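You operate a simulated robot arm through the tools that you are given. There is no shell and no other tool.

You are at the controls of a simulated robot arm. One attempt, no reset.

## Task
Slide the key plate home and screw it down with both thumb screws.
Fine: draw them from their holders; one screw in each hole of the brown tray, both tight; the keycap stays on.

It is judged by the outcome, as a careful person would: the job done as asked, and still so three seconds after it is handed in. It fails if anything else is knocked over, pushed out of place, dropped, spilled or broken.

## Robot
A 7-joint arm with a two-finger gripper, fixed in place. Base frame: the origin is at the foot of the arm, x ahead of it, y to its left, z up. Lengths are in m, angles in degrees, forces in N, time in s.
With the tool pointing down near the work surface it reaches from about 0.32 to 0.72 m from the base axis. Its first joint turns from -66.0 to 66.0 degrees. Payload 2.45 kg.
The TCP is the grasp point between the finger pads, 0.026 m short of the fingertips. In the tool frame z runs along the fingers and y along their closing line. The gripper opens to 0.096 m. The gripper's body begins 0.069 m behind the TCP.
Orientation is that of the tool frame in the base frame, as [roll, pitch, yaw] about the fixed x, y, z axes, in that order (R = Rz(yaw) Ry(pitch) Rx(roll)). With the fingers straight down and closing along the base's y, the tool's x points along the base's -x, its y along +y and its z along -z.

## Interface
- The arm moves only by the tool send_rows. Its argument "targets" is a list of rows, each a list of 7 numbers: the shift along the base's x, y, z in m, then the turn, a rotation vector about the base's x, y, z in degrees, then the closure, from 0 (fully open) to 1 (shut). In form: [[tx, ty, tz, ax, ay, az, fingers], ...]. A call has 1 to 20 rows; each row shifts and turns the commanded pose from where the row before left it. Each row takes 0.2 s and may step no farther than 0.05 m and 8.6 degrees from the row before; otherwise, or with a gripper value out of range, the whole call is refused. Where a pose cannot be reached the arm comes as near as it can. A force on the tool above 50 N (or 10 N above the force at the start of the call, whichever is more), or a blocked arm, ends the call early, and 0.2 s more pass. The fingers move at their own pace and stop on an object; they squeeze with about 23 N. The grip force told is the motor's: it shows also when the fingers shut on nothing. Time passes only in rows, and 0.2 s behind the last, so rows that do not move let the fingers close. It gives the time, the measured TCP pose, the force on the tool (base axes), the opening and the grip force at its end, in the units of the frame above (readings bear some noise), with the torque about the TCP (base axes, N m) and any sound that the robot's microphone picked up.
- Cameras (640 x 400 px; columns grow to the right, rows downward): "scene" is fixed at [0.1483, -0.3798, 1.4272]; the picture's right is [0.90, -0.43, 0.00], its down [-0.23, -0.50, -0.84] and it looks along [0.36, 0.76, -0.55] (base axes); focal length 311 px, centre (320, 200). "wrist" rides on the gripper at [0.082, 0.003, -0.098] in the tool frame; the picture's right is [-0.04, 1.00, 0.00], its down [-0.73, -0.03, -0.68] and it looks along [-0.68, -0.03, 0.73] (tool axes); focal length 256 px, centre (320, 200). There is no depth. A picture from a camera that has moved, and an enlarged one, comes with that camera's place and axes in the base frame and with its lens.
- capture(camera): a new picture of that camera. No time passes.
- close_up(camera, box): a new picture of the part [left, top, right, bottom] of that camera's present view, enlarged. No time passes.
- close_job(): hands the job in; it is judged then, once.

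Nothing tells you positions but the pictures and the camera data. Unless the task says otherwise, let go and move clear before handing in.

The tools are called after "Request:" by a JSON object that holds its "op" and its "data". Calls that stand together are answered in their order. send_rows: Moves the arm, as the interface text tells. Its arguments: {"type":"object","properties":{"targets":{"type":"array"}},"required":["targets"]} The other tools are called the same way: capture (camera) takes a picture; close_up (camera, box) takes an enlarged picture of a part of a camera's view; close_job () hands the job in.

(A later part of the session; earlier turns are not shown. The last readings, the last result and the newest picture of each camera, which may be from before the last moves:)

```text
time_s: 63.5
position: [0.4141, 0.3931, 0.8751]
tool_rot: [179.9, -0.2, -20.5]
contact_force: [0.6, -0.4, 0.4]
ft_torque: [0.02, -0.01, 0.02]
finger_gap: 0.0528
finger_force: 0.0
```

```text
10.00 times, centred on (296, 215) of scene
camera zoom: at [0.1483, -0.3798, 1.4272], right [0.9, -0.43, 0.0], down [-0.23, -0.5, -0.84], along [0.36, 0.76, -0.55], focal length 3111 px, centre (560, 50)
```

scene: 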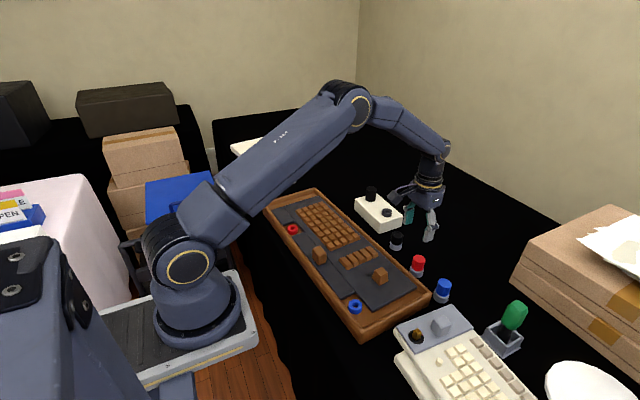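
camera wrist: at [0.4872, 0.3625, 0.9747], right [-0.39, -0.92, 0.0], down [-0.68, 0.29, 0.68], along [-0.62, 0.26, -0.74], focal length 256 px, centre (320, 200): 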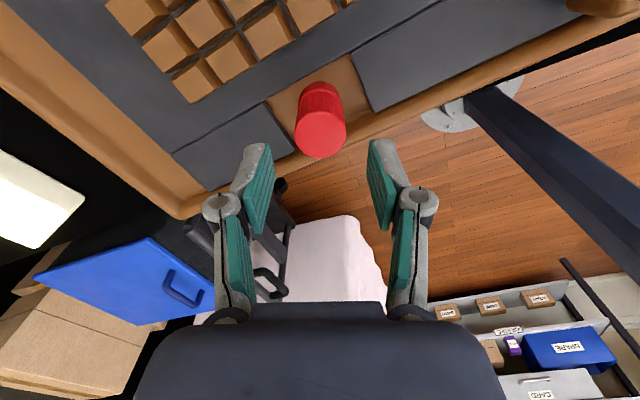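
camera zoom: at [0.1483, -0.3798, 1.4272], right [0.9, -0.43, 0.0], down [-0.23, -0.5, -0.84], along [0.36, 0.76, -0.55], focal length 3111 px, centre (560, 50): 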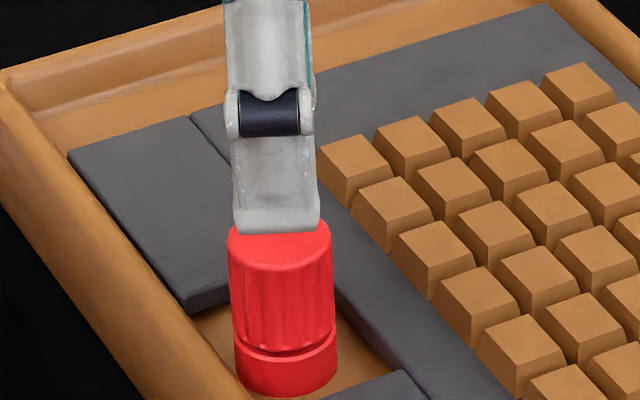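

Both views (before and after the half-turn) show the screw centred under the tool to within about 1 mm. I'll descend to grip height and close on the head.

Request:
{"op": "send_rows", "data": {"targets": [[0, 0, -0.013, 0, 0, 0, 0.45], [0, 0, -0.013, 0, 0, 0, 0.45], [0, 0, -0.013, 0, 0, 0, 0.45], [0, 0, -0.013, 0, 0, 0, 0.45], [0, 0, 0, 0, 0, 0, 0.45]]}}

Request:
{"op": "close_up", "data": {"camera": "scene", "box": [272, 195, 320, 235]}}

Request:
{"op": "close_up", "data": {"camera": "wrist", "box": [240, 90, 400, 210]}}

```text
time_s: 64.7
position: [0.4139, 0.393, 0.8225]
tool_rot: [179.9, -0.3, -20.6]
contact_force: [0.1, 0.6, 1.1]
ft_torque: [-0.02, 0.0, 0.06]
finger_gap: 0.0529
finger_force: 0.0
```

```text
10.00 times, centred on (296, 215) of scene
camera zoom: at [0.1483, -0.3798, 1.4272], right [0.9, -0.43, 0.0], down [-0.23, -0.5, -0.84], along [0.36, 0.76, -0.55], focal length 3111 px, centre (560, 50)
```

zoom: 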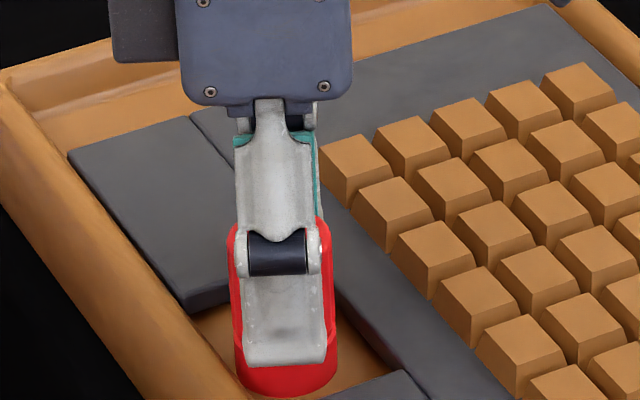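

```text
3.33 times, centred on (320, 150) of wrist
camera zoom: at [0.4871, 0.3622, 0.9224], right [-0.39, -0.92, 0.0], down [-0.68, 0.29, 0.68], along [-0.62, 0.26, -0.74], focal length 853 px, centre (320, 367)
```

zoom: 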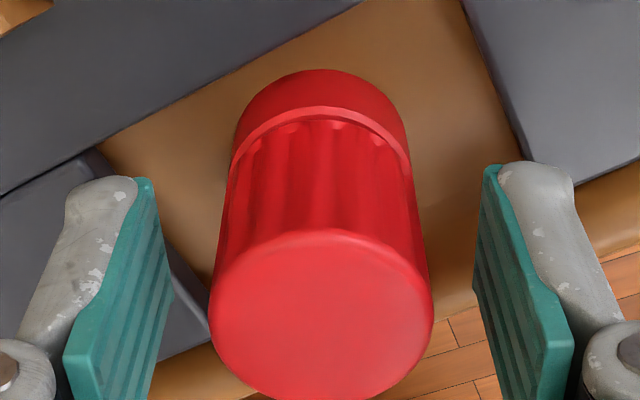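

Centred nicely. I'll close on the head and continue turning clockwise, following the thread.

Request:
{"op": "send_rows", "data": {"targets": [[0, 0, 0, 0, 0, 0, 0.7], [0, 0, 0, 0, 0, 0, 1], [0, 0, 0, 0, 0, 0, 1], [0, 0, 0, 0, 0, 0, 1]]}}

Request:
{"op": "send_rows", "data": {"targets": [[0, 0, -5e-05, 0, 0, -8, 1], [0, 0, -0.0001, 0, 0, -8, 1], [0, 0, -5e-05, 0, 0, -8, 1], [0, 0, -0.0001, 0, 0, -8, 1], [0, 0, -5e-05, 0, 0, -8, 1], [0, 0, 0, 0, 0, 0, 1]]}}

```text
time_s: 65.7
position: [0.4128, 0.3921, 0.8225]
tool_rot: [179.9, -0.3, -20.6]
contact_force: [-0.2, -0.1, 0.4]
ft_torque: [-0.03, 0.01, -0.04]
finger_gap: 0.0328
finger_force: 23.2
```

```text
time_s: 67.1
position: [0.4122, 0.393, 0.8214]
tool_rot: [179.9, -0.2, -60.7]
contact_force: [-7.1, -5.9, 0.5]
ft_torque: [-0.17, 0.19, 0.06]
finger_gap: 0.0318
finger_force: 22.5
```

Request:
{"op": "send_rows", "data": {"targets": [[-0.0003, -0.0003, -5e-05, 0, 0, -8, 1], [-0.0003, -0.0002, -0.0001, 0, 0, -8, 1], [0, 0, -5e-05, 0, 0, -8, 1], [0, 0, -0.0001, 0, 0, -8, 1], [0, 0, -5e-05, 0, 0, -8, 1], [0, 0, 0, 0, 0, 0, 1]]}}

Request:
{"op": "close_up", "data": {"camera": "scene", "box": [272, 195, 320, 235]}}

```text
time_s: 68.5
position: [0.411, 0.3927, 0.8216]
tool_rot: [179.9, -0.2, -100.8]
contact_force: [-7.9, -0.4, 1.5]
ft_torque: [-0.03, 0.24, 0.08]
finger_gap: 0.0327
finger_force: 23.1
```

```text
10.00 times, centred on (296, 215) of scene
camera zoom: at [0.1481, -0.3798, 1.4272], right [0.9, -0.43, 0.0], down [-0.23, -0.5, -0.84], along [0.36, 0.76, -0.55], focal length 3111 px, centre (560, 50)
```

zoom: 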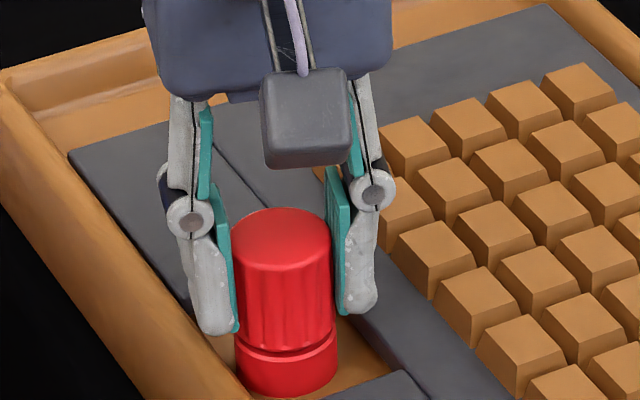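

Request:
{"op": "send_rows", "data": {"targets": [[-0.0004, 0, -5e-05, 0, 0, -8, 1], [-0.0002, 0, -0.0001, 0, 0, -8, 1], [0, 0, -5e-05, 0, 0, -8, 1], [0, 0, -0.0001, 0, 0, -8, 1], [0, 0, -5e-05, 0, 0, -8, 1], [0, 0, 0, 0, 0, 0, 1]]}}

Request:
{"op": "send_rows", "data": {"targets": [[0, 0, -5e-05, 0, 0, -8, 1], [0, 0, -0.0001, 0, 0, -8, 1], [0, 0, -5e-05, 0, 0, -8, 1], [0, 0, -0.0001, 0, 0, -8, 1], [0, 0, -5e-05, 0, 0, -8, 1], [0, 0, 0, 0, 0, 0, 1]]}}

Request:
{"op": "close_up", "data": {"camera": "scene", "box": [272, 195, 320, 235]}}

```text
time_s: 69.9
position: [0.4126, 0.3923, 0.8209]
tool_rot: [179.9, -0.2, -140.9]
contact_force: [-2.9, 3.4, 0.7]
ft_torque: [0.08, 0.13, 0.01]
finger_gap: 0.0324
finger_force: 22.5
```

```text
time_s: 71.3
position: [0.4132, 0.3923, 0.8206]
tool_rot: [179.9, -0.1, 179.2]
contact_force: [-0.8, 5.9, 4.5]
ft_torque: [0.2, 0.01, 0.05]
finger_gap: 0.0321
finger_force: 23.1
```

```text
10.00 times, centred on (296, 215) of scene
camera zoom: at [0.1482, -0.3798, 1.4273], right [0.9, -0.43, 0.0], down [-0.23, -0.5, -0.84], along [0.36, 0.76, -0.55], focal length 3111 px, centre (560, 50)
```

zoom: 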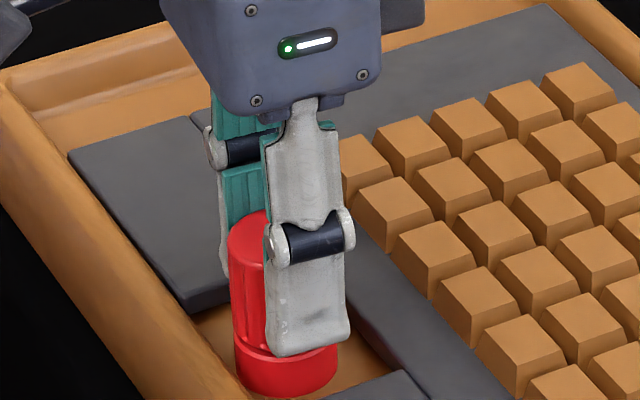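

Turning smoothly with low force and slow descent. Continuing clockwise.

Request:
{"op": "send_rows", "data": {"targets": [[0, 0.0003, -5e-05, 0, 0, -8, 1], [0, 0.0002, -5e-05, 0, 0, -8, 1], [0, 0, -5e-05, 0, 0, -8, 1], [0, 0, -0.0001, 0, 0, -8, 1], [0, 0, -5e-05, 0, 0, -8, 1], [0, 0, 0, 0, 0, 0, 1]]}}

Request:
{"op": "send_rows", "data": {"targets": [[0, 0, -5e-05, 0, 0, -8, 1], [0, 0, -0.0001, 0, 0, -8, 1], [0, 0, -5e-05, 0, 0, -8, 1], [0, 0, -0.0001, 0, 0, -8, 1], [0, 0, -5e-05, 0, 0, -8, 1], [0, 0, 0, 0, 0, 0, 1]]}}

Request:
{"op": "close_up", "data": {"camera": "scene", "box": [272, 195, 320, 235]}}

```text
time_s: 72.7
position: [0.4121, 0.3913, 0.8206]
tool_rot: [179.8, -0.2, 139.1]
contact_force: [1.5, 2.9, 3.3]
ft_torque: [0.03, -0.06, 0.07]
finger_gap: 0.0327
finger_force: 22.4
```

```text
time_s: 74.1
position: [0.4124, 0.3935, 0.8189]
tool_rot: [179.9, -0.2, 99.2]
contact_force: [2.5, 1.0, 2.5]
ft_torque: [0.03, -0.06, -0.03]
finger_gap: 0.0326
finger_force: 23.3
```

```text
10.00 times, centred on (296, 215) of scene
camera zoom: at [0.1483, -0.3798, 1.4272], right [0.9, -0.43, 0.0], down [-0.23, -0.5, -0.84], along [0.36, 0.76, -0.55], focal length 3111 px, centre (560, 50)
```

zoom: 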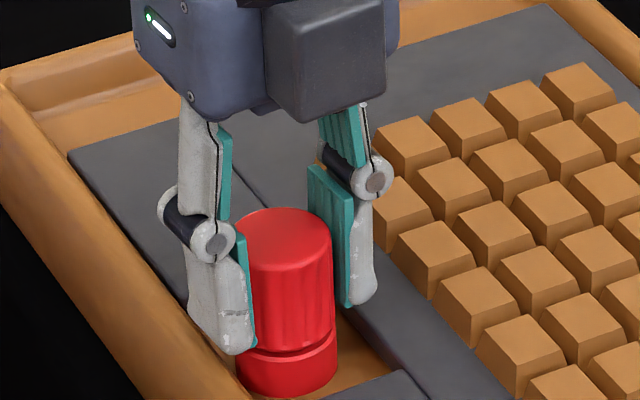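

Request:
{"op": "send_rows", "data": {"targets": [[0, 0, -5e-05, 0, 0, -8, 1], [0, 0, -0.0001, 0, 0, -8, 1], [0, 0, -5e-05, 0, 0, -8, 1], [0, 0, -0.0001, 0, 0, -8, 1], [0, 0, -5e-05, 0, 0, -8, 1], [0, 0, 0, 0, 0, -8, 1], [0, 0, 0, 0, 0, 0, 1]]}}

Request:
{"op": "close_up", "data": {"camera": "scene", "box": [280, 212, 304, 232]}}

```text
time_s: 75.7
position: [0.4112, 0.3926, 0.8193]
tool_rot: [-179.9, -0.2, 51.3]
contact_force: [-0.5, -0.5, 1.8]
ft_torque: [0.0, 0.01, 0.1]
finger_gap: 0.0325
finger_force: 22.7
```

```text
16.00 times, centred on (292, 222) of scene
camera zoom: at [0.1483, -0.3799, 1.4272], right [0.9, -0.43, 0.0], down [-0.23, -0.5, -0.84], along [0.36, 0.76, -0.55], focal length 4978 px, centre (768, -152)
```

zoom: 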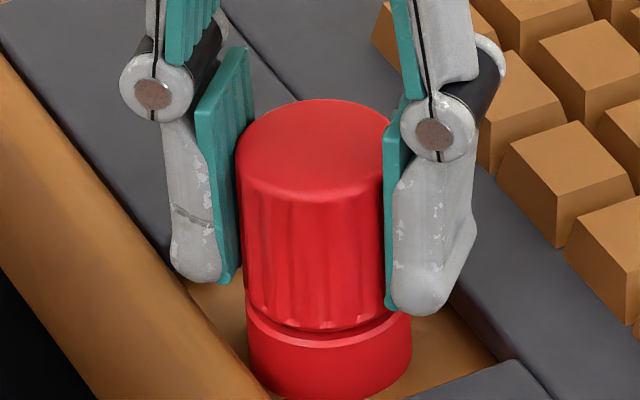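

The head's height in the picture hasn't changed over this second turn, so the fingers may have been slipping round it. I'll zoom tightly on the head/boss gap to judge.

Request:
{"op": "close_up", "data": {"camera": "scene", "box": [286, 224, 300, 234]}}

Request:
{"op": "close_up", "data": {"camera": "scene", "box": [286, 212, 300, 222]}}

Request:
{"op": "close_up", "data": {"camera": "wrist", "box": [250, 80, 390, 180]}}

```text
16.00 times, centred on (293, 229) of scene
camera zoom: at [0.1483, -0.3799, 1.4272], right [0.9, -0.43, 0.0], down [-0.23, -0.5, -0.84], along [0.36, 0.76, -0.55], focal length 4978 px, centre (752, -264)
```

zoom: 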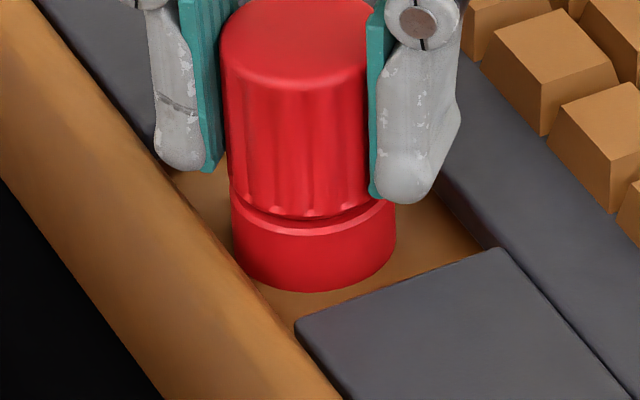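

```text
16.00 times, centred on (293, 217) of scene
camera zoom: at [0.1483, -0.3799, 1.4272], right [0.9, -0.43, 0.0], down [-0.23, -0.5, -0.84], along [0.36, 0.76, -0.55], focal length 4978 px, centre (752, -72)
```

zoom: 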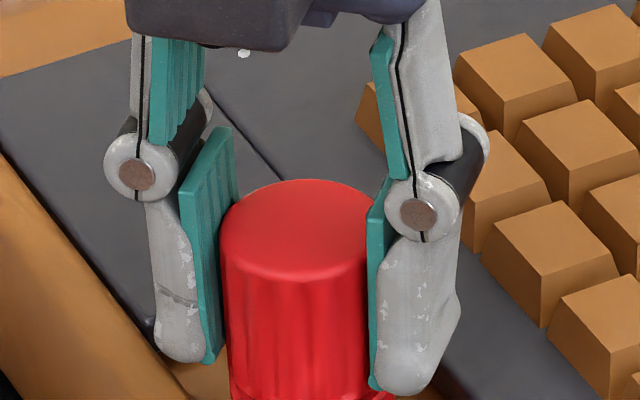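

```text
4.00 times, centred on (320, 130) of wrist
camera zoom: at [0.4647, 0.455, 0.9192], right [0.75, -0.66, 0.0], down [-0.48, -0.56, 0.68], along [-0.44, -0.51, -0.74], focal length 1024 px, centre (320, 480)
```

zoom: 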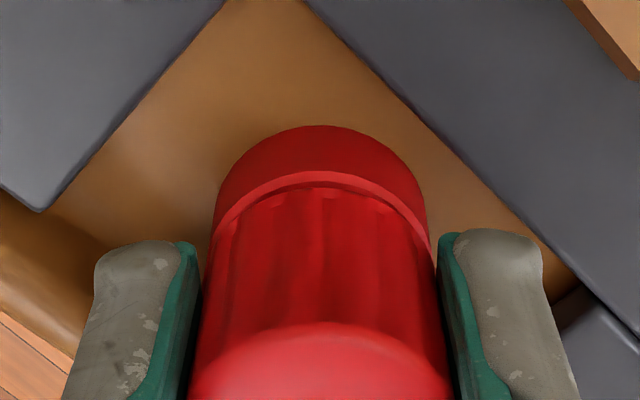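

The gap under the head still looks like ~3 mm, so it isn't seated. I'll do a small pull test (0.4 mm up) while gripping to check whether the thread is holding the screw.

Request:
{"op": "send_rows", "data": {"targets": [[0, 0, 0.0004, 0, 0, 0, 1], [0, 0, 0, 0, 0, 0, 1]]}}

Request:
{"op": "send_rows", "data": {"targets": [[0, 0, 0.0004, 0, 0, 0, 1], [0, 0, 0, 0, 0, 0, 1]]}}

```text
time_s: 76.3
position: [0.4121, 0.3929, 0.8193]
tool_rot: [-180.0, -0.2, 51.3]
contact_force: [1.1, 2.1, -5.8]
ft_torque: [0.09, -0.03, -0.02]
finger_gap: 0.0325
finger_force: 23.4
```

```text
time_s: 76.9
position: [0.4121, 0.3919, 0.8196]
tool_rot: [179.9, -0.1, 51.3]
contact_force: [2.7, 3.3, -16.2]
ft_torque: [0.16, -0.14, 0.08]
finger_gap: 0.0323
finger_force: 22.8
```

The thread is holding the screw axially. I'll undo that lift and turn just a few degrees to read the resisting torque.

Request:
{"op": "send_rows", "data": {"targets": [[0, 0, -0.0008, 0, 0, 0, 1], [0, 0, 0, 0, 0, 0, 1]]}}

Request:
{"op": "send_rows", "data": {"targets": [[0, 0, 0, 0, 0, 8, 1], [0, 0, 0, 0, 0, 8, 1], [0, 0, 0, 0, 0, 8, 1]]}}

Request:
{"op": "send_rows", "data": {"targets": [[0, 0, 0, 0, 0, -8, 1], [0, 0, 0, 0, 0, -8, 1]]}}

Request:
{"op": "send_rows", "data": {"targets": [[0, 0, 0, 0, 0, -8, 1]]}}

```text
time_s: 77.5
position: [0.4116, 0.3916, 0.8194]
tool_rot: [179.9, -0.2, 51.3]
contact_force: [1.0, -0.1, -8.4]
ft_torque: [-0.04, -0.02, 0.13]
finger_gap: 0.0322
finger_force: 23.1
```

```text
time_s: 78.3
position: [0.4111, 0.3931, 0.8202]
tool_rot: [179.9, -0.3, 75.7]
contact_force: [-1.7, -5.8, 6.6]
ft_torque: [-0.3, 0.17, -0.01]
finger_gap: 0.0324
finger_force: 23.1
```

```text
time_s: 78.9
position: [0.412, 0.3927, 0.8191]
tool_rot: [179.9, -0.4, 59.4]
contact_force: [-0.9, -4.3, 7.7]
ft_torque: [-0.26, 0.06, 0.06]
finger_gap: 0.0323
finger_force: 23.3
```

```text
time_s: 79.3
position: [0.4114, 0.3922, 0.8192]
tool_rot: [179.9, -0.4, 51.5]
contact_force: [-0.7, -4.1, 8.2]
ft_torque: [-0.24, 0.04, 0.29]
finger_gap: 0.0324
finger_force: 23.4
```

When turned clockwise the torque now rises to ~0.3 N·m, while counter-clockwise it turned freely. I need to know whether it's tight or the fingers slip, so I'll rewind and regrip where the head's front is visible to the scene camera.

Request:
{"op": "send_rows", "data": {"targets": [[0, 0, 0, 0, 0, 0, 0.45], [0, 0, 0, 0, 0, 0, 0.45], [0, 0, 0, 0, 0, 0, 0.45], [0, 0, 0.015, 0, 0, 0, 0.45], [0, 0, 0.015, 0, 0, 8.4, 0.45], [0, 0, 0, 0, 0, 8.4, 0.45], [0, 0, 0, 0, 0, 8.4, 0.45], [0, 0, 0, 0, 0, 8.4, 0.45], [0, 0, 0, 0, 0, 8.4, 0.45], [0, 0, 0, 0, 0, 8.4, 0.45], [0, 0, 0, 0, 0, 8.4, 0.45], [0, 0, 0, 0, 0, 8.4, 0.45], [0, 0, 0, 0, 0, 8.4, 0.45], [0, 0, 0, 0, 0, 8.4, 0.45], [0, 0, 0, 0, 0, 8.4, 0.45], [0, 0, 0, 0, 0, 8.4, 0.45], [0, 0, 0, 0, 0, 8.4, 0.45], [0, 0, 0, 0, 0, 8.4, 0.45], [0, 0, 0, 0, 0, 8.4, 0.45], [0, 0, 0, 0, 0, 8.4, 0.45]]}}

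Request:
{"op": "close_up", "data": {"camera": "scene", "box": [280, 212, 304, 232]}}

Request:
{"op": "send_rows", "data": {"targets": [[0, 0, 0, 0, 0, 8.4, 0.45], [0, 0, 0, 0, 0, 8.4, 0.45], [0, 0, 0, 0, 0, 8.4, 0.45], [0, 0, 0, 0, 0, 8.4, 0.45], [0, 0, 0, 0, 0, 8.4, 0.45], [0, 0, 0, 0, 0, 8.4, 0.45], [0, 0, 0, 0, 0, 8.4, 0.45], [0, 0, 0, 0, 0, 8.4, 0.45], [0, 0, 0, 0, 0, 8.4, 0.45], [0, 0, 0, 0, 0, 0, 0.45]]}}

Request:
{"op": "close_up", "data": {"camera": "scene", "box": [280, 212, 304, 232]}}

Request:
{"op": "capture", "data": {"camera": "wrist"}}

```text
time_s: 83.5
position: [0.4123, 0.3928, 0.8499]
tool_rot: [179.8, -0.2, -174.2]
contact_force: [0.7, -0.4, 0.1]
ft_torque: [0.04, 0.0, -0.02]
finger_gap: 0.0529
finger_force: 0.1
```

```text
16.00 times, centred on (292, 222) of scene
camera zoom: at [0.1483, -0.3798, 1.4272], right [0.9, -0.43, 0.0], down [-0.23, -0.5, -0.84], along [0.36, 0.76, -0.55], focal length 4978 px, centre (768, -152)
```

zoom: 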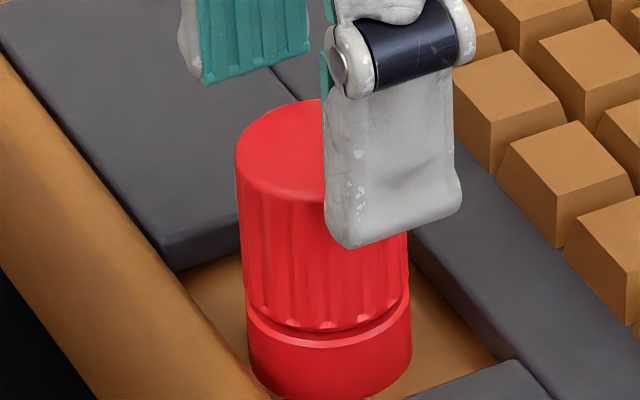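

```text
time_s: 85.7
position: [0.4113, 0.3936, 0.8507]
tool_rot: [179.9, -0.3, -98.6]
contact_force: [-0.8, 0.4, 0.5]
ft_torque: [-0.03, -0.03, -0.01]
finger_gap: 0.0527
finger_force: 0.1
```

```text
16.00 times, centred on (292, 222) of scene
camera zoom: at [0.1483, -0.3798, 1.4272], right [0.9, -0.43, 0.0], down [-0.23, -0.5, -0.84], along [0.36, 0.76, -0.55], focal length 4978 px, centre (768, -152)
```

zoom: 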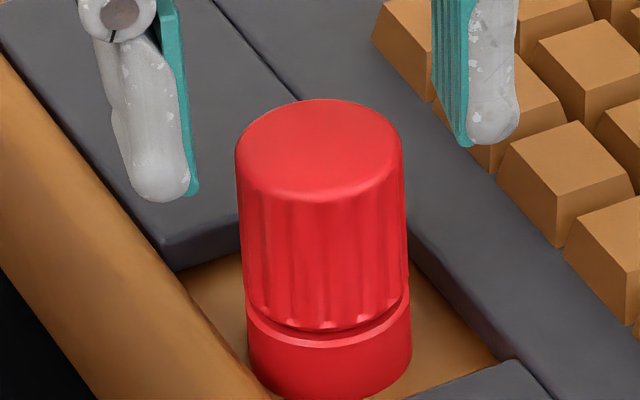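

```text
taken
camera wrist: at [0.3964, 0.314, 0.9492], right [-0.98, 0.19, 0.0], down [0.14, 0.72, 0.68], along [0.13, 0.66, -0.74], focal length 256 px, centre (320, 200)
```

wrist: 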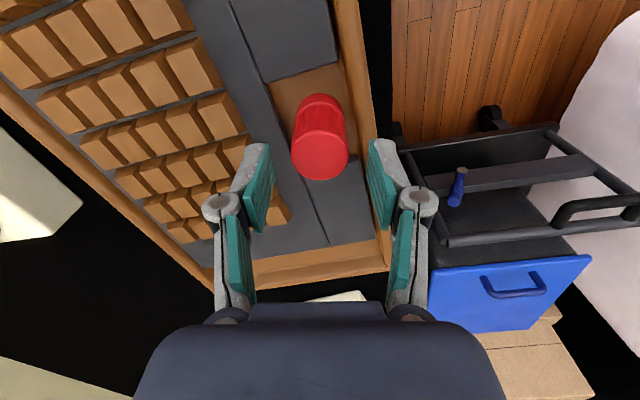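

The head's level hasn't changed. For comparison I'll look at the already-fitted black screw on the white block, and then test-turn the red one.

Request:
{"op": "close_up", "data": {"camera": "scene", "box": [356, 180, 396, 210]}}

Request:
{"op": "send_rows", "data": {"targets": [[0, 0, -0.014, 0, 0, 0, 0.45], [0, 0, -0.013, 0, 0, 0, 0.45], [0, 0, 0, 0, 0, 0, 0.7], [0, 0, 0, 0, 0, 0, 1], [0, 0, 0, 0, 0, 0, 1], [0, 0, 0, 0, 0, 0, 1], [0, 0, 0, 0, 0, 0, 1]]}}

Request:
{"op": "close_up", "data": {"camera": "scene", "box": [280, 212, 304, 232]}}

Request:
{"op": "send_rows", "data": {"targets": [[0, 0, 0, 0, 0, -6, 1]]}}

Request:
{"op": "close_up", "data": {"camera": "scene", "box": [280, 212, 304, 232]}}

Request:
{"op": "send_rows", "data": {"targets": [[0, 0, 0, 0, 0, -6, 1]]}}

Request:
{"op": "close_up", "data": {"camera": "scene", "box": [280, 212, 304, 232]}}

```text
13.33 times, centred on (376, 195) of scene
camera zoom: at [0.1483, -0.3798, 1.4272], right [0.9, -0.43, 0.0], down [-0.23, -0.5, -0.84], along [0.36, 0.76, -0.55], focal length 4148 px, centre (-427, 267)
```

zoom: 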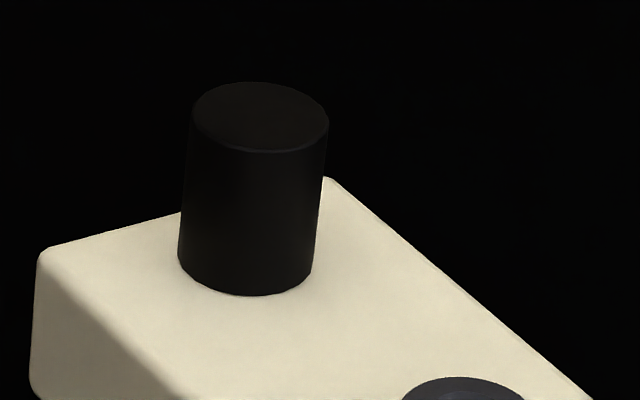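

```text
time_s: 87.3
position: [0.4119, 0.3921, 0.8211]
tool_rot: [179.9, -0.2, -98.6]
contact_force: [3.0, -0.1, 1.0]
ft_torque: [-0.01, -0.07, 0.09]
finger_gap: 0.0325
finger_force: 22.6
```

```text
16.00 times, centred on (292, 222) of scene
camera zoom: at [0.1484, -0.3798, 1.4272], right [0.9, -0.43, 0.0], down [-0.23, -0.5, -0.84], along [0.36, 0.76, -0.55], focal length 4978 px, centre (768, -152)
```

zoom: 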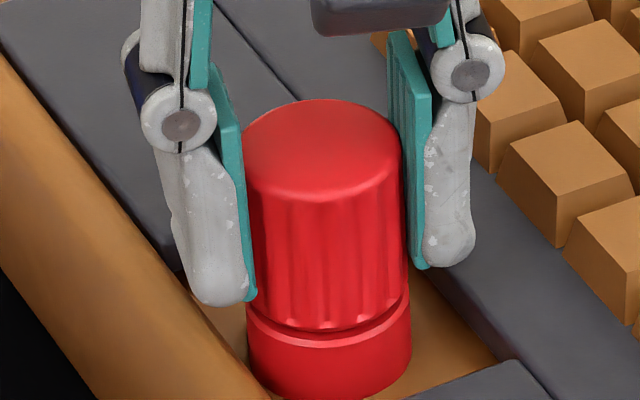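

```text
time_s: 87.7
position: [0.4115, 0.3922, 0.8228]
tool_rot: [179.9, -0.3, -104.5]
contact_force: [3.8, 0.0, 0.4]
ft_torque: [0.04, -0.1, 0.31]
finger_gap: 0.0328
finger_force: 23.0
```

```text
16.00 times, centred on (292, 222) of scene
camera zoom: at [0.1484, -0.3798, 1.4272], right [0.9, -0.43, 0.0], down [-0.23, -0.5, -0.84], along [0.36, 0.76, -0.55], focal length 4978 px, centre (768, -152)
```

zoom: 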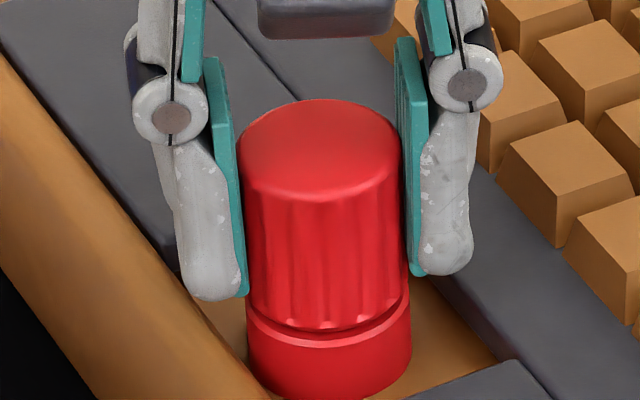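

```text
time_s: 88.1
position: [0.4128, 0.392, 0.8233]
tool_rot: [-180.0, -0.3, -110.6]
contact_force: [2.1, -0.3, 0.6]
ft_torque: [-0.03, -0.07, 0.21]
finger_gap: 0.0327
finger_force: 22.7
```

```text
16.00 times, centred on (292, 222) of scene
camera zoom: at [0.1484, -0.3798, 1.4272], right [0.9, -0.43, 0.0], down [-0.23, -0.5, -0.84], along [0.36, 0.76, -0.55], focal length 4978 px, centre (768, -152)
```

zoom: 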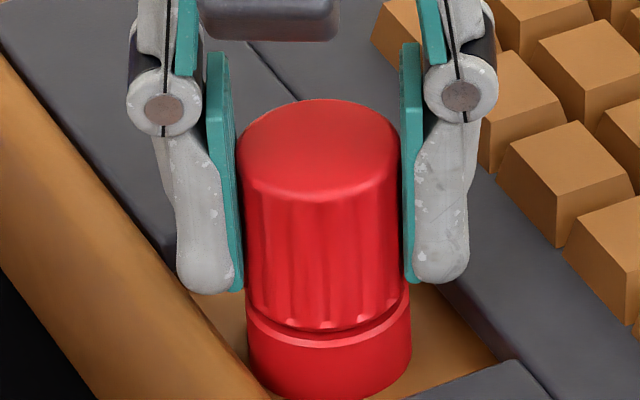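

The head's flutes no longer turn with the fingers: clockwise the torque jumps to ~0.3 N·m and the pads slip, which suggests the screw is at its tight stop. I'll verify by backing off a little and re-tightening.

Request:
{"op": "send_rows", "data": {"targets": [[0, 0, 0, 0, 0, 8, 1], [0, 0, 0, 0, 0, 8, 1]]}}

Request:
{"op": "close_up", "data": {"camera": "scene", "box": [280, 212, 304, 232]}}

Request:
{"op": "send_rows", "data": {"targets": [[0, 0, 0, 0, 0, -8, 1]]}}

Request:
{"op": "send_rows", "data": {"targets": [[0, 0, 0, 0, 0, -8, 1]]}}

Request:
{"op": "send_rows", "data": {"targets": [[0, 0, 0, 0, 0, -8, 1]]}}

Request:
{"op": "close_up", "data": {"camera": "scene", "box": [280, 212, 304, 232]}}

```text
time_s: 88.7
position: [0.4132, 0.3919, 0.8221]
tool_rot: [-180.0, -0.3, -94.6]
contact_force: [0.8, -0.2, 2.3]
ft_torque: [-0.05, 0.01, -0.03]
finger_gap: 0.0325
finger_force: 22.6
```

```text
16.00 times, centred on (292, 222) of scene
camera zoom: at [0.1483, -0.3799, 1.4272], right [0.9, -0.43, 0.0], down [-0.23, -0.5, -0.84], along [0.36, 0.76, -0.55], focal length 4978 px, centre (768, -152)
```

zoom: 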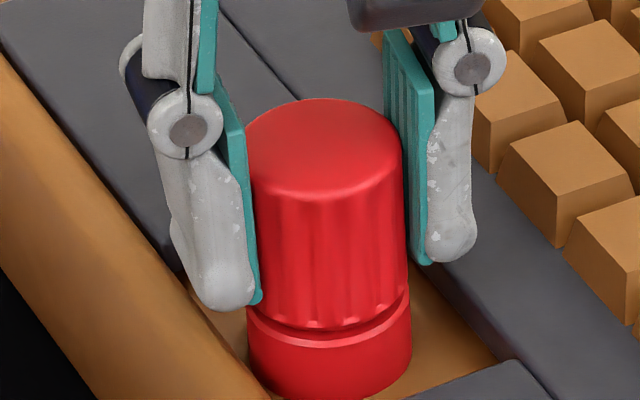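

```text
time_s: 89.1
position: [0.4105, 0.3926, 0.8212]
tool_rot: [179.8, -0.4, -102.6]
contact_force: [-0.3, -2.1, 4.3]
ft_torque: [-0.11, -0.05, 0.04]
finger_gap: 0.0324
finger_force: 22.9
```

```text
time_s: 89.5
position: [0.4116, 0.3931, 0.8229]
tool_rot: [-179.9, -0.2, -110.7]
contact_force: [-0.2, -3.6, 6.0]
ft_torque: [-0.15, 0.0, 0.07]
finger_gap: 0.0324
finger_force: 22.9
```

```text
time_s: 89.9
position: [0.4114, 0.3926, 0.8213]
tool_rot: [179.9, -0.3, -118.8]
contact_force: [0.8, -0.5, 0.4]
ft_torque: [0.03, -0.07, 0.17]
finger_gap: 0.0322
finger_force: 22.4
```

```text
16.00 times, centred on (292, 222) of scene
camera zoom: at [0.1483, -0.3798, 1.4272], right [0.9, -0.43, 0.0], down [-0.23, -0.5, -0.84], along [0.36, 0.76, -0.55], focal length 4978 px, centre (768, -152)
```

zoom: 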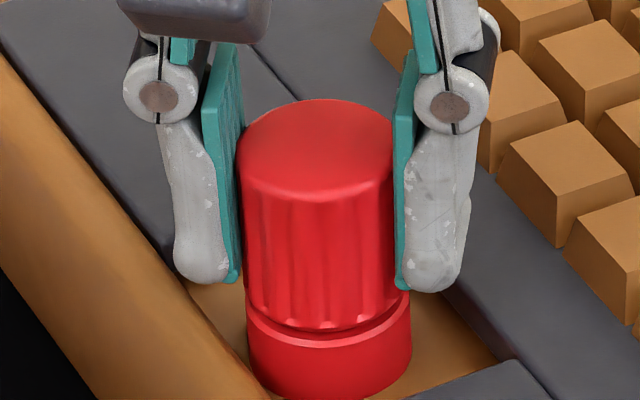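

Backing off turned the screw freely and re-tightening stopped it at the same angle, so it's at a firm stop; a small gap under the head still makes me want a comparison. I'll release it, go on to the blue screw, and see how that one seats.

Request:
{"op": "send_rows", "data": {"targets": [[0, 0, 0, 0, 0, 0, 0.6], [0, 0, 0, 0, 0, 0, 0.4], [0, 0, 0, 0, 0, 0, 0.3], [0, 0, 0.02, 0, 0, 0, 0.3], [0, 0, 0.04, 0, 0, 0, 0.3], [0, 0, 0.04, 0, 0, -4, 0.3], [0, 0, 0.02, 0, 0, -8, 0.3], [0, 0, 0, 0, 0, -8, 0.3], [0, 0, 0, 0, 0, -8, 0.3], [0, 0, 0, 0, 0, -8, 0.3], [0, 0, 0, 0, 0, -8, 0.3], [0, 0, 0, 0, 0, -8, 0.3], [0, 0, 0, 0, 0, -8, 0.3], [0, 0, 0, 0, 0, -1.2, 0.3], [0, 0, 0, 0, 0, 0, 0.3]]}}

Request:
{"op": "capture", "data": {"camera": "scene"}}

Request:
{"op": "close_up", "data": {"camera": "scene", "box": [280, 212, 304, 232]}}

Request:
{"op": "capture", "data": {"camera": "wrist"}}

```text
time_s: 93.1
position: [0.4114, 0.3929, 0.9431]
tool_rot: [-180.0, -0.2, -179.8]
contact_force: [-1.1, 0.1, 0.2]
ft_torque: [0.03, -0.01, -0.03]
finger_gap: 0.0672
finger_force: 0.1
```

```text
taken
```

scene: 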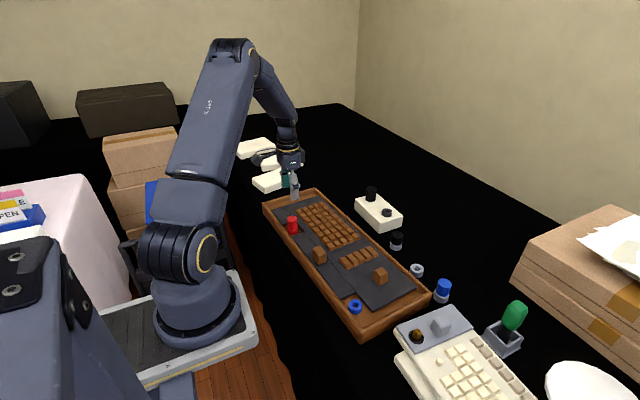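

```text
16.00 times, centred on (292, 222) of scene
camera zoom: at [0.1483, -0.3798, 1.4272], right [0.9, -0.43, 0.0], down [-0.23, -0.5, -0.84], along [0.36, 0.76, -0.55], focal length 4978 px, centre (768, -152)
```

zoom: 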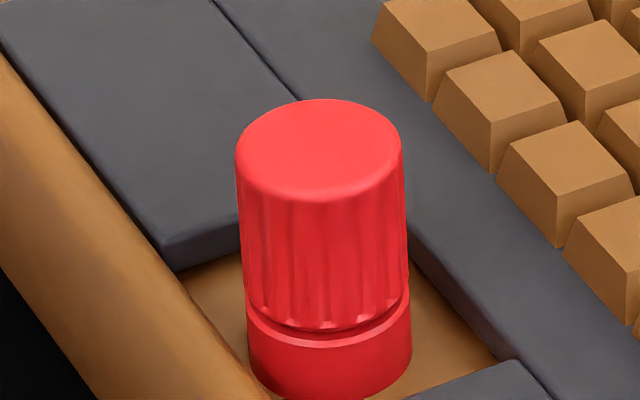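

```text
taken
camera wrist: at [0.3302, 0.3968, 1.0423], right [0.04, 1.0, 0.0], down [0.74, -0.03, 0.68], along [0.68, -0.03, -0.74], focal length 256 px, centre (320, 200)
```

wrist: 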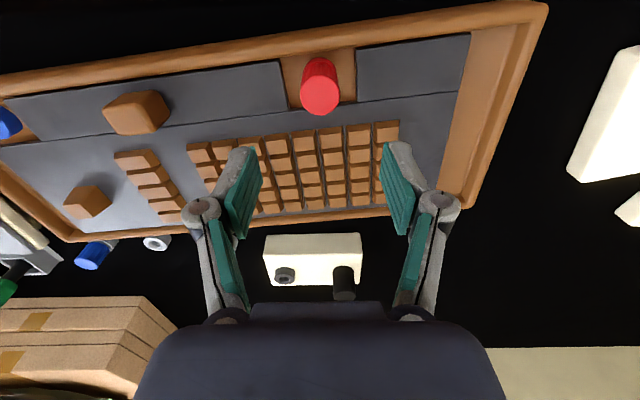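

Red is upright and the plate is still home. Now I'll go to the blue screw, which I place at about [0.6855, −0.0096].

Request:
{"op": "send_rows", "data": {"targets": [[0.0249, -0.0366, 0, 0, 0, 0, 0.3], [0.0249, -0.0366, 0, 0, 0, 0, 0.3], [0.0249, -0.0366, 0, 0, 0, 0, 0.3], [0.0249, -0.0366, 0, 0, 0, 0, 0.3], [0.0249, -0.0366, 0, 0, 0, 0, 0.3], [0.0249, -0.0366, 0, 0, 0, 0, 0.3], [0.0249, -0.0366, 0, 0, 0, 0, 0.3], [0.0249, -0.0366, 0, 0, 0, 0, 0.3], [0.0249, -0.0366, 0, 0, 0, 0, 0.3], [0.0249, -0.0366, 0, 0, 0, 0, 0.3], [0.0249, -0.0366, 0, 0, 0, 0, 0.3], [0, 0, -0.03, 0, 0, 0, 0.3], [0, 0, -0.03, 0, 0, 0, 0.3], [0, 0, -0.028, 0, 0, 0, 0.3], [0, 0, 0, 0, 0, 0, 0.3]]}}

Request:
{"op": "capture", "data": {"camera": "wrist"}}

Request:
{"op": "close_up", "data": {"camera": "scene", "box": [400, 230, 480, 310]}}

```text
time_s: 96.3
position: [0.6857, -0.0105, 0.8542]
tool_rot: [179.9, -0.2, -179.8]
contact_force: [0.3, -0.5, -0.3]
ft_torque: [0.0, 0.01, 0.02]
finger_gap: 0.0671
finger_force: 0.0
```

```text
taken
camera wrist: at [0.6045, -0.0066, 0.9538], right [0.04, 1.0, 0.0], down [0.74, -0.03, 0.68], along [0.68, -0.02, -0.74], focal length 256 px, centre (320, 200)
```

wrist: 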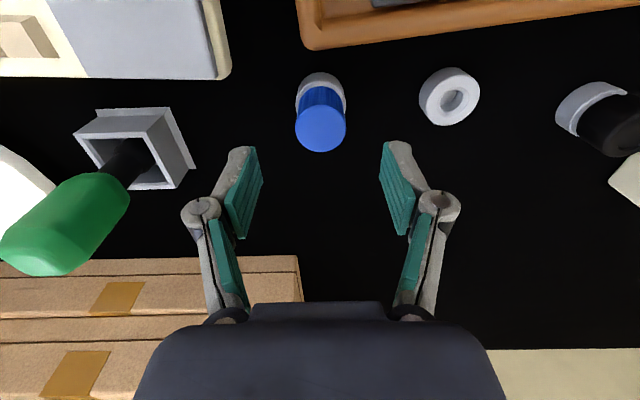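

```text
5.00 times, centred on (440, 270) of scene
camera zoom: at [0.1483, -0.3798, 1.4272], right [0.9, -0.43, 0.0], down [-0.23, -0.5, -0.84], along [0.36, 0.76, -0.55], focal length 1556 px, centre (-280, -150)
```

zoom: 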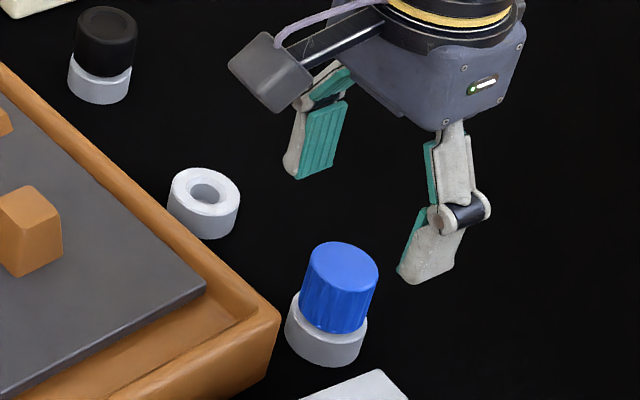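

Blue is centred just as red was. Descending to the same grip height and closing.

Request:
{"op": "send_rows", "data": {"targets": [[-0.0005, 0.0005, -0.0125, 0, 0, 0, 0.3], [-0.0005, 0, -0.0125, 0, 0, 0, 0.3], [0, 0, -0.0125, 0, 0, 0, 0.3], [0, 0, -0.012, 0, 0, 0, 0.3], [0, 0, -0.004, 0, 0, 0, 0.3], [0, 0, 0, 0, 0, 0, 0.5], [0, 0, 0, 0, 0, 0, 0.7], [0, 0, 0, 0, 0, 0, 1], [0, 0, 0, 0, 0, 0, 1], [0, 0, 0, 0, 0, 0, 1], [0, 0, 0, 0, 0, 0, 1]]}}

Request:
{"op": "close_up", "data": {"camera": "scene", "box": [400, 230, 480, 310]}}

Request:
{"op": "close_up", "data": {"camera": "wrist", "box": [240, 80, 400, 220]}}

```text
time_s: 98.7
position: [0.6842, -0.0088, 0.8015]
tool_rot: [179.9, -0.3, -179.8]
contact_force: [0.5, -0.7, -0.5]
ft_torque: [-0.02, -0.01, 0.0]
finger_gap: 0.0326
finger_force: 23.6
```

```text
5.00 times, centred on (440, 270) of scene
camera zoom: at [0.1483, -0.3798, 1.4272], right [0.9, -0.43, 0.0], down [-0.23, -0.5, -0.84], along [0.36, 0.76, -0.55], focal length 1556 px, centre (-280, -150)
```

zoom: 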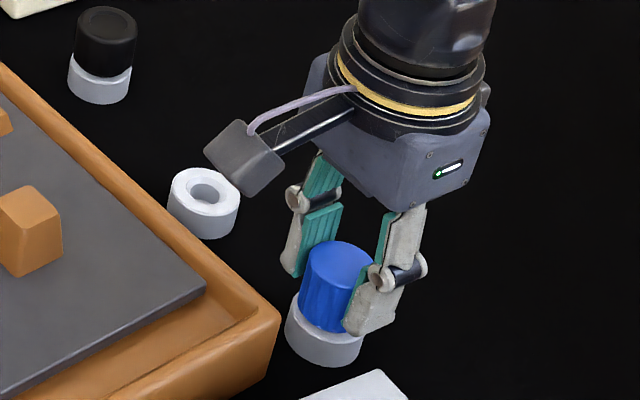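

```text
2.86 times, centred on (320, 150) of wrist
camera zoom: at [0.6032, -0.0053, 0.9006], right [0.04, 1.0, 0.0], down [0.74, -0.03, 0.68], along [0.68, -0.02, -0.74], focal length 731 px, centre (320, 343)
```

zoom: 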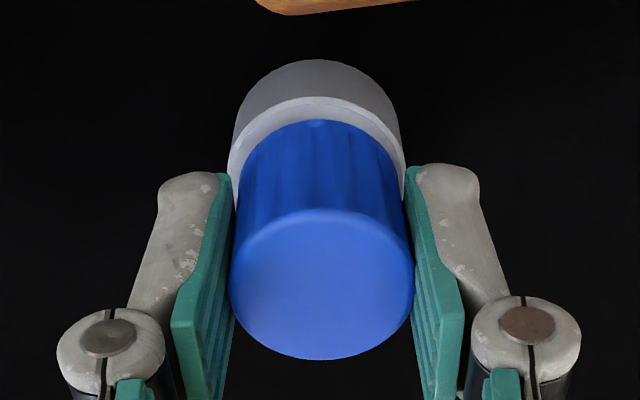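

Gripped at 32.6 mm. Drawing it straight up, slowly first.

Request:
{"op": "send_rows", "data": {"targets": [[0, 0, 0.004, 0, 0, 0, 1], [0, 0, 0.006, 0, 0, 0, 1], [0, 0, 0.008, 0, 0, 0, 1], [0, 0, 0.01, 0, 0, 0, 1], [0, 0, 0.012, 0, 0, 0, 1], [0, 0, 0.02, 0, 0, 0, 1], [0, 0, 0.02, 0, 0, 0, 1], [0, 0, 0.02, 0, 0, 0, 1], [0, 0, 0, 0, 0, 0, 1]]}}

Request:
{"op": "capture", "data": {"camera": "wrist"}}

Request:
{"op": "close_up", "data": {"camera": "wrist", "box": [256, 40, 384, 120]}}

Request:
{"op": "close_up", "data": {"camera": "scene", "box": [430, 220, 490, 300]}}

```text
time_s: 100.7
position: [0.6845, -0.0091, 0.9008]
tool_rot: [179.9, -0.3, -179.8]
contact_force: [0.5, 0.2, -0.2]
ft_torque: [-0.02, 0.02, -0.01]
finger_gap: 0.0326
finger_force: 22.9
```

```text
taken
camera wrist: at [0.6033, -0.0051, 1.001], right [0.04, 1.0, 0.0], down [0.74, -0.03, 0.68], along [0.67, -0.02, -0.74], focal length 256 px, centre (320, 200)
```

wrist: 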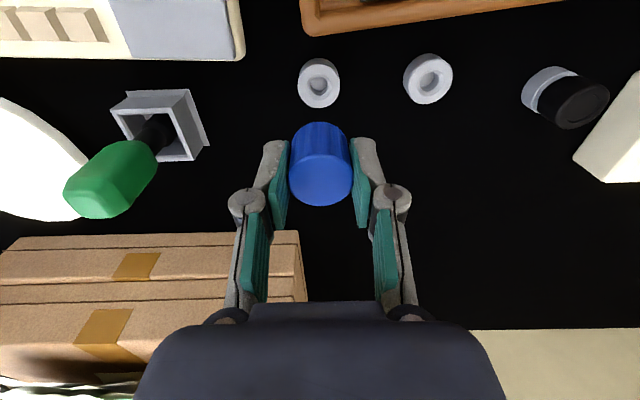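

```text
5.00 times, centred on (320, 80) of wrist
camera zoom: at [0.6033, -0.0051, 1.001], right [0.04, 1.0, 0.0], down [0.74, -0.03, 0.68], along [0.67, -0.02, -0.74], focal length 1280 px, centre (320, 800)
```

zoom: 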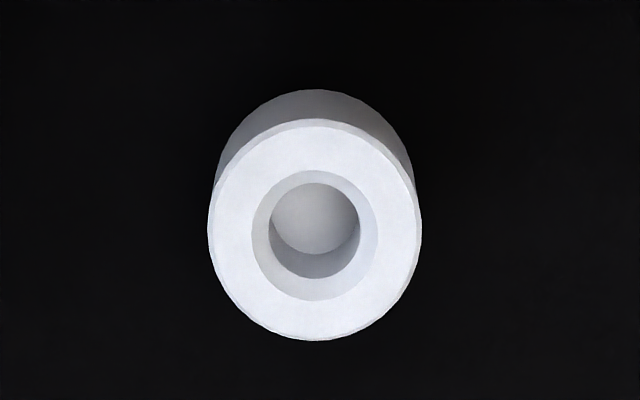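

```text
5.00 times, centred on (460, 260) of scene
camera zoom: at [0.1483, -0.3798, 1.4272], right [0.9, -0.43, 0.0], down [-0.23, -0.5, -0.84], along [0.36, 0.76, -0.55], focal length 1556 px, centre (-380, -100)
```

zoom: 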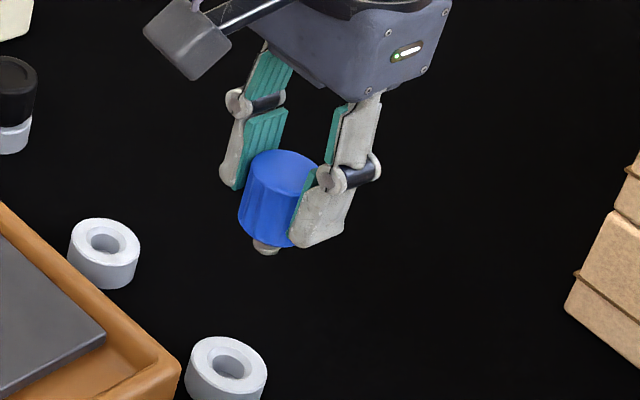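

The blue screw is out; its empty holder ring sits at pixel (314.5, 230) in the enlarged view, which is my alignment reference. I'll carry it over to the blue boss at matching relative height.

Request:
{"op": "send_rows", "data": {"targets": [[0, 0, 0.028, 0, 0, 0, 1], [-0.0407, 0.008, 0, 0, 0, 0, 1], [-0.0407, 0.008, 0, 0, 0, 0, 1], [-0.0407, 0.008, 0, 0, 0, 0, 1], [-0.0407, 0.008, 0, 0, 0, 0, 1], [-0.0407, 0.008, 0, 0, 0, 0, 1], [-0.0407, 0.008, 0, 0, 0, 0, 1], [0, 0, 0, 0, 0, 0, 1]]}}

Request:
{"op": "close_up", "data": {"camera": "wrist", "box": [256, 40, 384, 120]}}

Request:
{"op": "close_up", "data": {"camera": "scene", "box": [320, 240, 400, 320]}}

```text
time_s: 102.5
position: [0.4392, 0.0389, 0.929]
tool_rot: [179.9, -0.3, -179.7]
contact_force: [0.6, -0.4, -0.1]
ft_torque: [0.02, 0.01, 0.01]
finger_gap: 0.0327
finger_force: 23.3
```

```text
5.00 times, centred on (320, 80) of wrist
camera zoom: at [0.3587, 0.0428, 1.0287], right [0.04, 1.0, 0.0], down [0.74, -0.03, 0.68], along [0.68, -0.02, -0.74], focal length 1280 px, centre (320, 800)
```

zoom: 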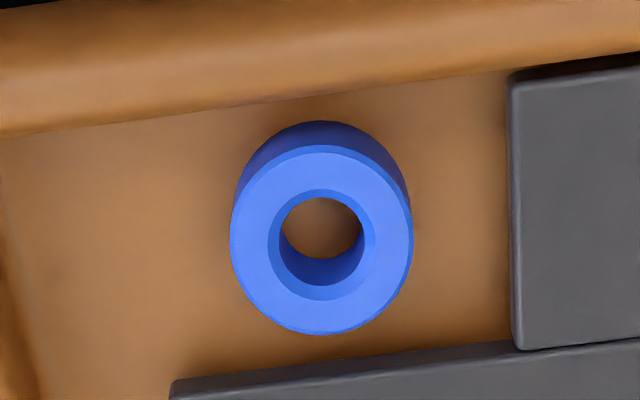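

```text
5.00 times, centred on (360, 280) of scene
camera zoom: at [0.1483, -0.3798, 1.4272], right [0.9, -0.43, 0.0], down [-0.23, -0.5, -0.84], along [0.36, 0.76, -0.55], focal length 1556 px, centre (120, -200)
```

zoom: 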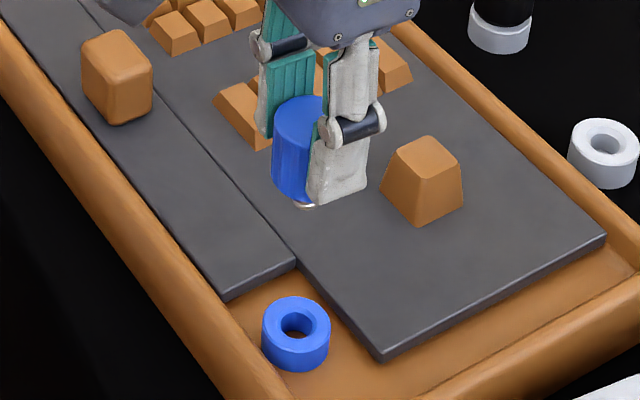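

The boss appears ~7 px right and ~10 px down of the reference, i.e. I should shift about +1.6 mm in x and +0.9 mm in y. Then I'll lower to just above the hole.

Request:
{"op": "send_rows", "data": {"targets": [[0.0016, 0.0009, -0.02, 0, 0, 0, 1], [0, 0, -0.02, 0, 0, 0, 1], [0, 0, -0.02, 0, 0, 0, 1], [0, 0, -0.015, 0, 0, 0, 1], [0, 0, 0, 0, 0, 0, 1]]}}

Request:
{"op": "close_up", "data": {"camera": "scene", "box": [335, 255, 375, 320]}}

Request:
{"op": "close_up", "data": {"camera": "wrist", "box": [256, 80, 384, 200]}}

```text
time_s: 103.7
position: [0.4423, 0.0399, 0.8532]
tool_rot: [179.9, -0.2, -179.8]
contact_force: [-0.3, -0.4, 0.0]
ft_torque: [0.0, -0.02, 0.0]
finger_gap: 0.0325
finger_force: 22.9
```

```text
6.15 times, centred on (355, 288) of scene
camera zoom: at [0.1483, -0.3798, 1.4272], right [0.9, -0.43, 0.0], down [-0.23, -0.5, -0.84], along [0.36, 0.76, -0.55], focal length 1914 px, centre (105, -338)
```

zoom: 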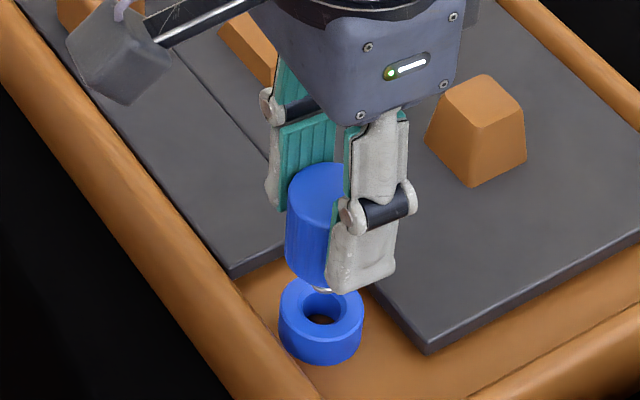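

```text
3.33 times, centred on (320, 140) of wrist
camera zoom: at [0.3611, 0.0436, 0.9533], right [0.04, 1.0, 0.0], down [0.74, -0.03, 0.68], along [0.68, -0.02, -0.74], focal length 853 px, centre (320, 400)
```

zoom: 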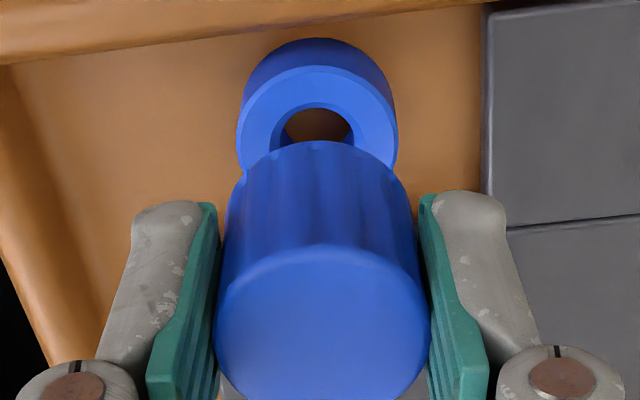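

The shaft is directly over the blue hole. I'll raise slightly and wind the wrist counter-clockwise by ~170° to have a full stroke for screwing in.

Request:
{"op": "send_rows", "data": {"targets": [[0, 0, 0.003, 0, 0, 8.5, 1], [0, 0, 0, 0, 0, 8.5, 1], [0, 0, 0, 0, 0, 8.5, 1], [0, 0, 0, 0, 0, 8.5, 1], [0, 0, 0, 0, 0, 8.5, 1], [0, 0, 0, 0, 0, 8.5, 1], [0, 0, 0, 0, 0, 8.5, 1], [0, 0, 0, 0, 0, 8.5, 1], [0, 0, 0, 0, 0, 8.5, 1], [0, 0, 0, 0, 0, 8.5, 1], [0, 0, 0, 0, 0, 8.5, 1], [0, 0, 0, 0, 0, 8.5, 1], [0, 0, 0, 0, 0, 8.5, 1], [0, 0, 0, 0, 0, 8.5, 1], [0, 0, 0, 0, 0, 8.5, 1], [0, 0, 0, 0, 0, 8.5, 1], [0, 0, 0, 0, 0, 8.5, 1], [0, 0, 0, 0, 0, 8.5, 1], [0, 0, 0, 0, 0, 0, 1]]}}

Request:
{"op": "close_up", "data": {"camera": "scene", "box": [335, 255, 375, 320]}}

Request:
{"op": "close_up", "data": {"camera": "wrist", "box": [256, 80, 384, 200]}}

```text
time_s: 107.7
position: [0.4421, 0.0398, 0.8567]
tool_rot: [179.9, -0.2, -26.7]
contact_force: [0.0, -0.6, 1.1]
ft_torque: [0.01, 0.02, 0.0]
finger_gap: 0.0324
finger_force: 22.9
```

```text
6.15 times, centred on (355, 288) of scene
camera zoom: at [0.1483, -0.3798, 1.4272], right [0.9, -0.43, 0.0], down [-0.23, -0.5, -0.84], along [0.36, 0.76, -0.55], focal length 1914 px, centre (105, -338)
```

zoom: 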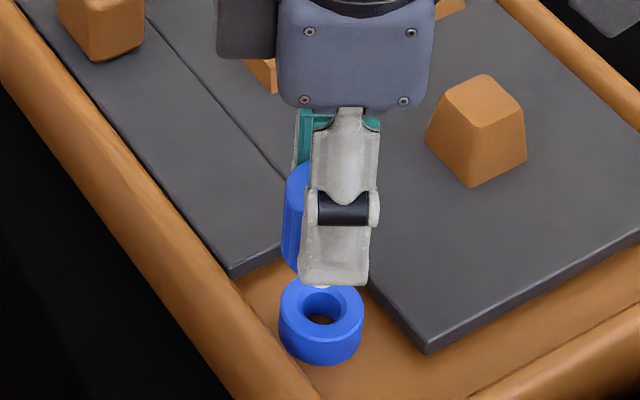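

```text
3.33 times, centred on (320, 140) of wrist
camera zoom: at [0.513, 0.0014, 0.9568], right [-0.48, -0.88, 0.0], down [-0.64, 0.36, 0.68], along [-0.59, 0.33, -0.74], focal length 853 px, centre (320, 400)
```

zoom: 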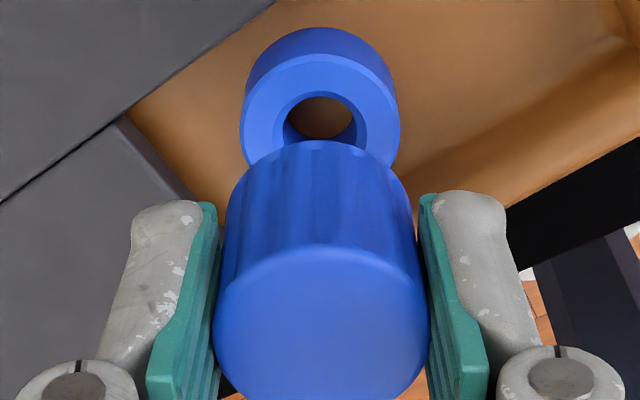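

The view from the flipped side agrees with the first to about 1 mm; I apply a small trim (+0.4 mm x, −0.8 mm y) and lower the shaft into the hole.

Request:
{"op": "send_rows", "data": {"targets": [[0.0004, -0.0008, -0.006, 0, 0, 0, 1], [0, 0, -0.006, 0, 0, 0, 1], [0, 0, -0.005, 0, 0, 0, 1], [0, 0, -0.003, 0, 0, 0, 1], [0, 0, -0.002, 0, 0, 0, 1], [0, 0, 0, 0, 0, 0, 1]]}}

Request:
{"op": "close_up", "data": {"camera": "scene", "box": [340, 275, 370, 315]}}

```text
time_s: 109.1
position: [0.4433, 0.0392, 0.8345]
tool_rot: [-179.9, -0.3, -26.8]
contact_force: [-0.1, -1.1, 0.1]
ft_torque: [0.0, -0.01, 0.01]
finger_gap: 0.0325
finger_force: 23.2
```

```text
10.00 times, centred on (355, 295) of scene
camera zoom: at [0.1483, -0.3798, 1.4272], right [0.9, -0.43, 0.0], down [-0.23, -0.5, -0.84], along [0.36, 0.76, -0.55], focal length 3111 px, centre (-30, -750)
```

zoom: 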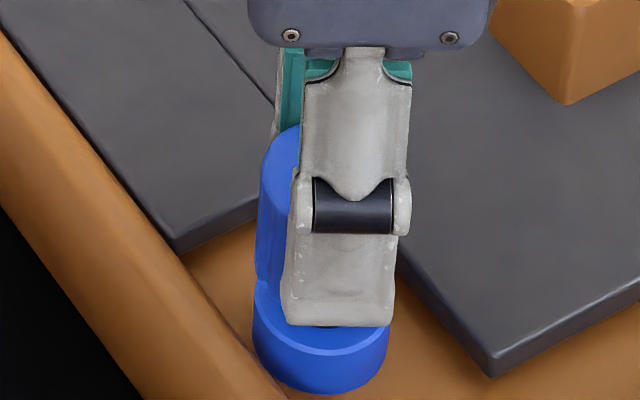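

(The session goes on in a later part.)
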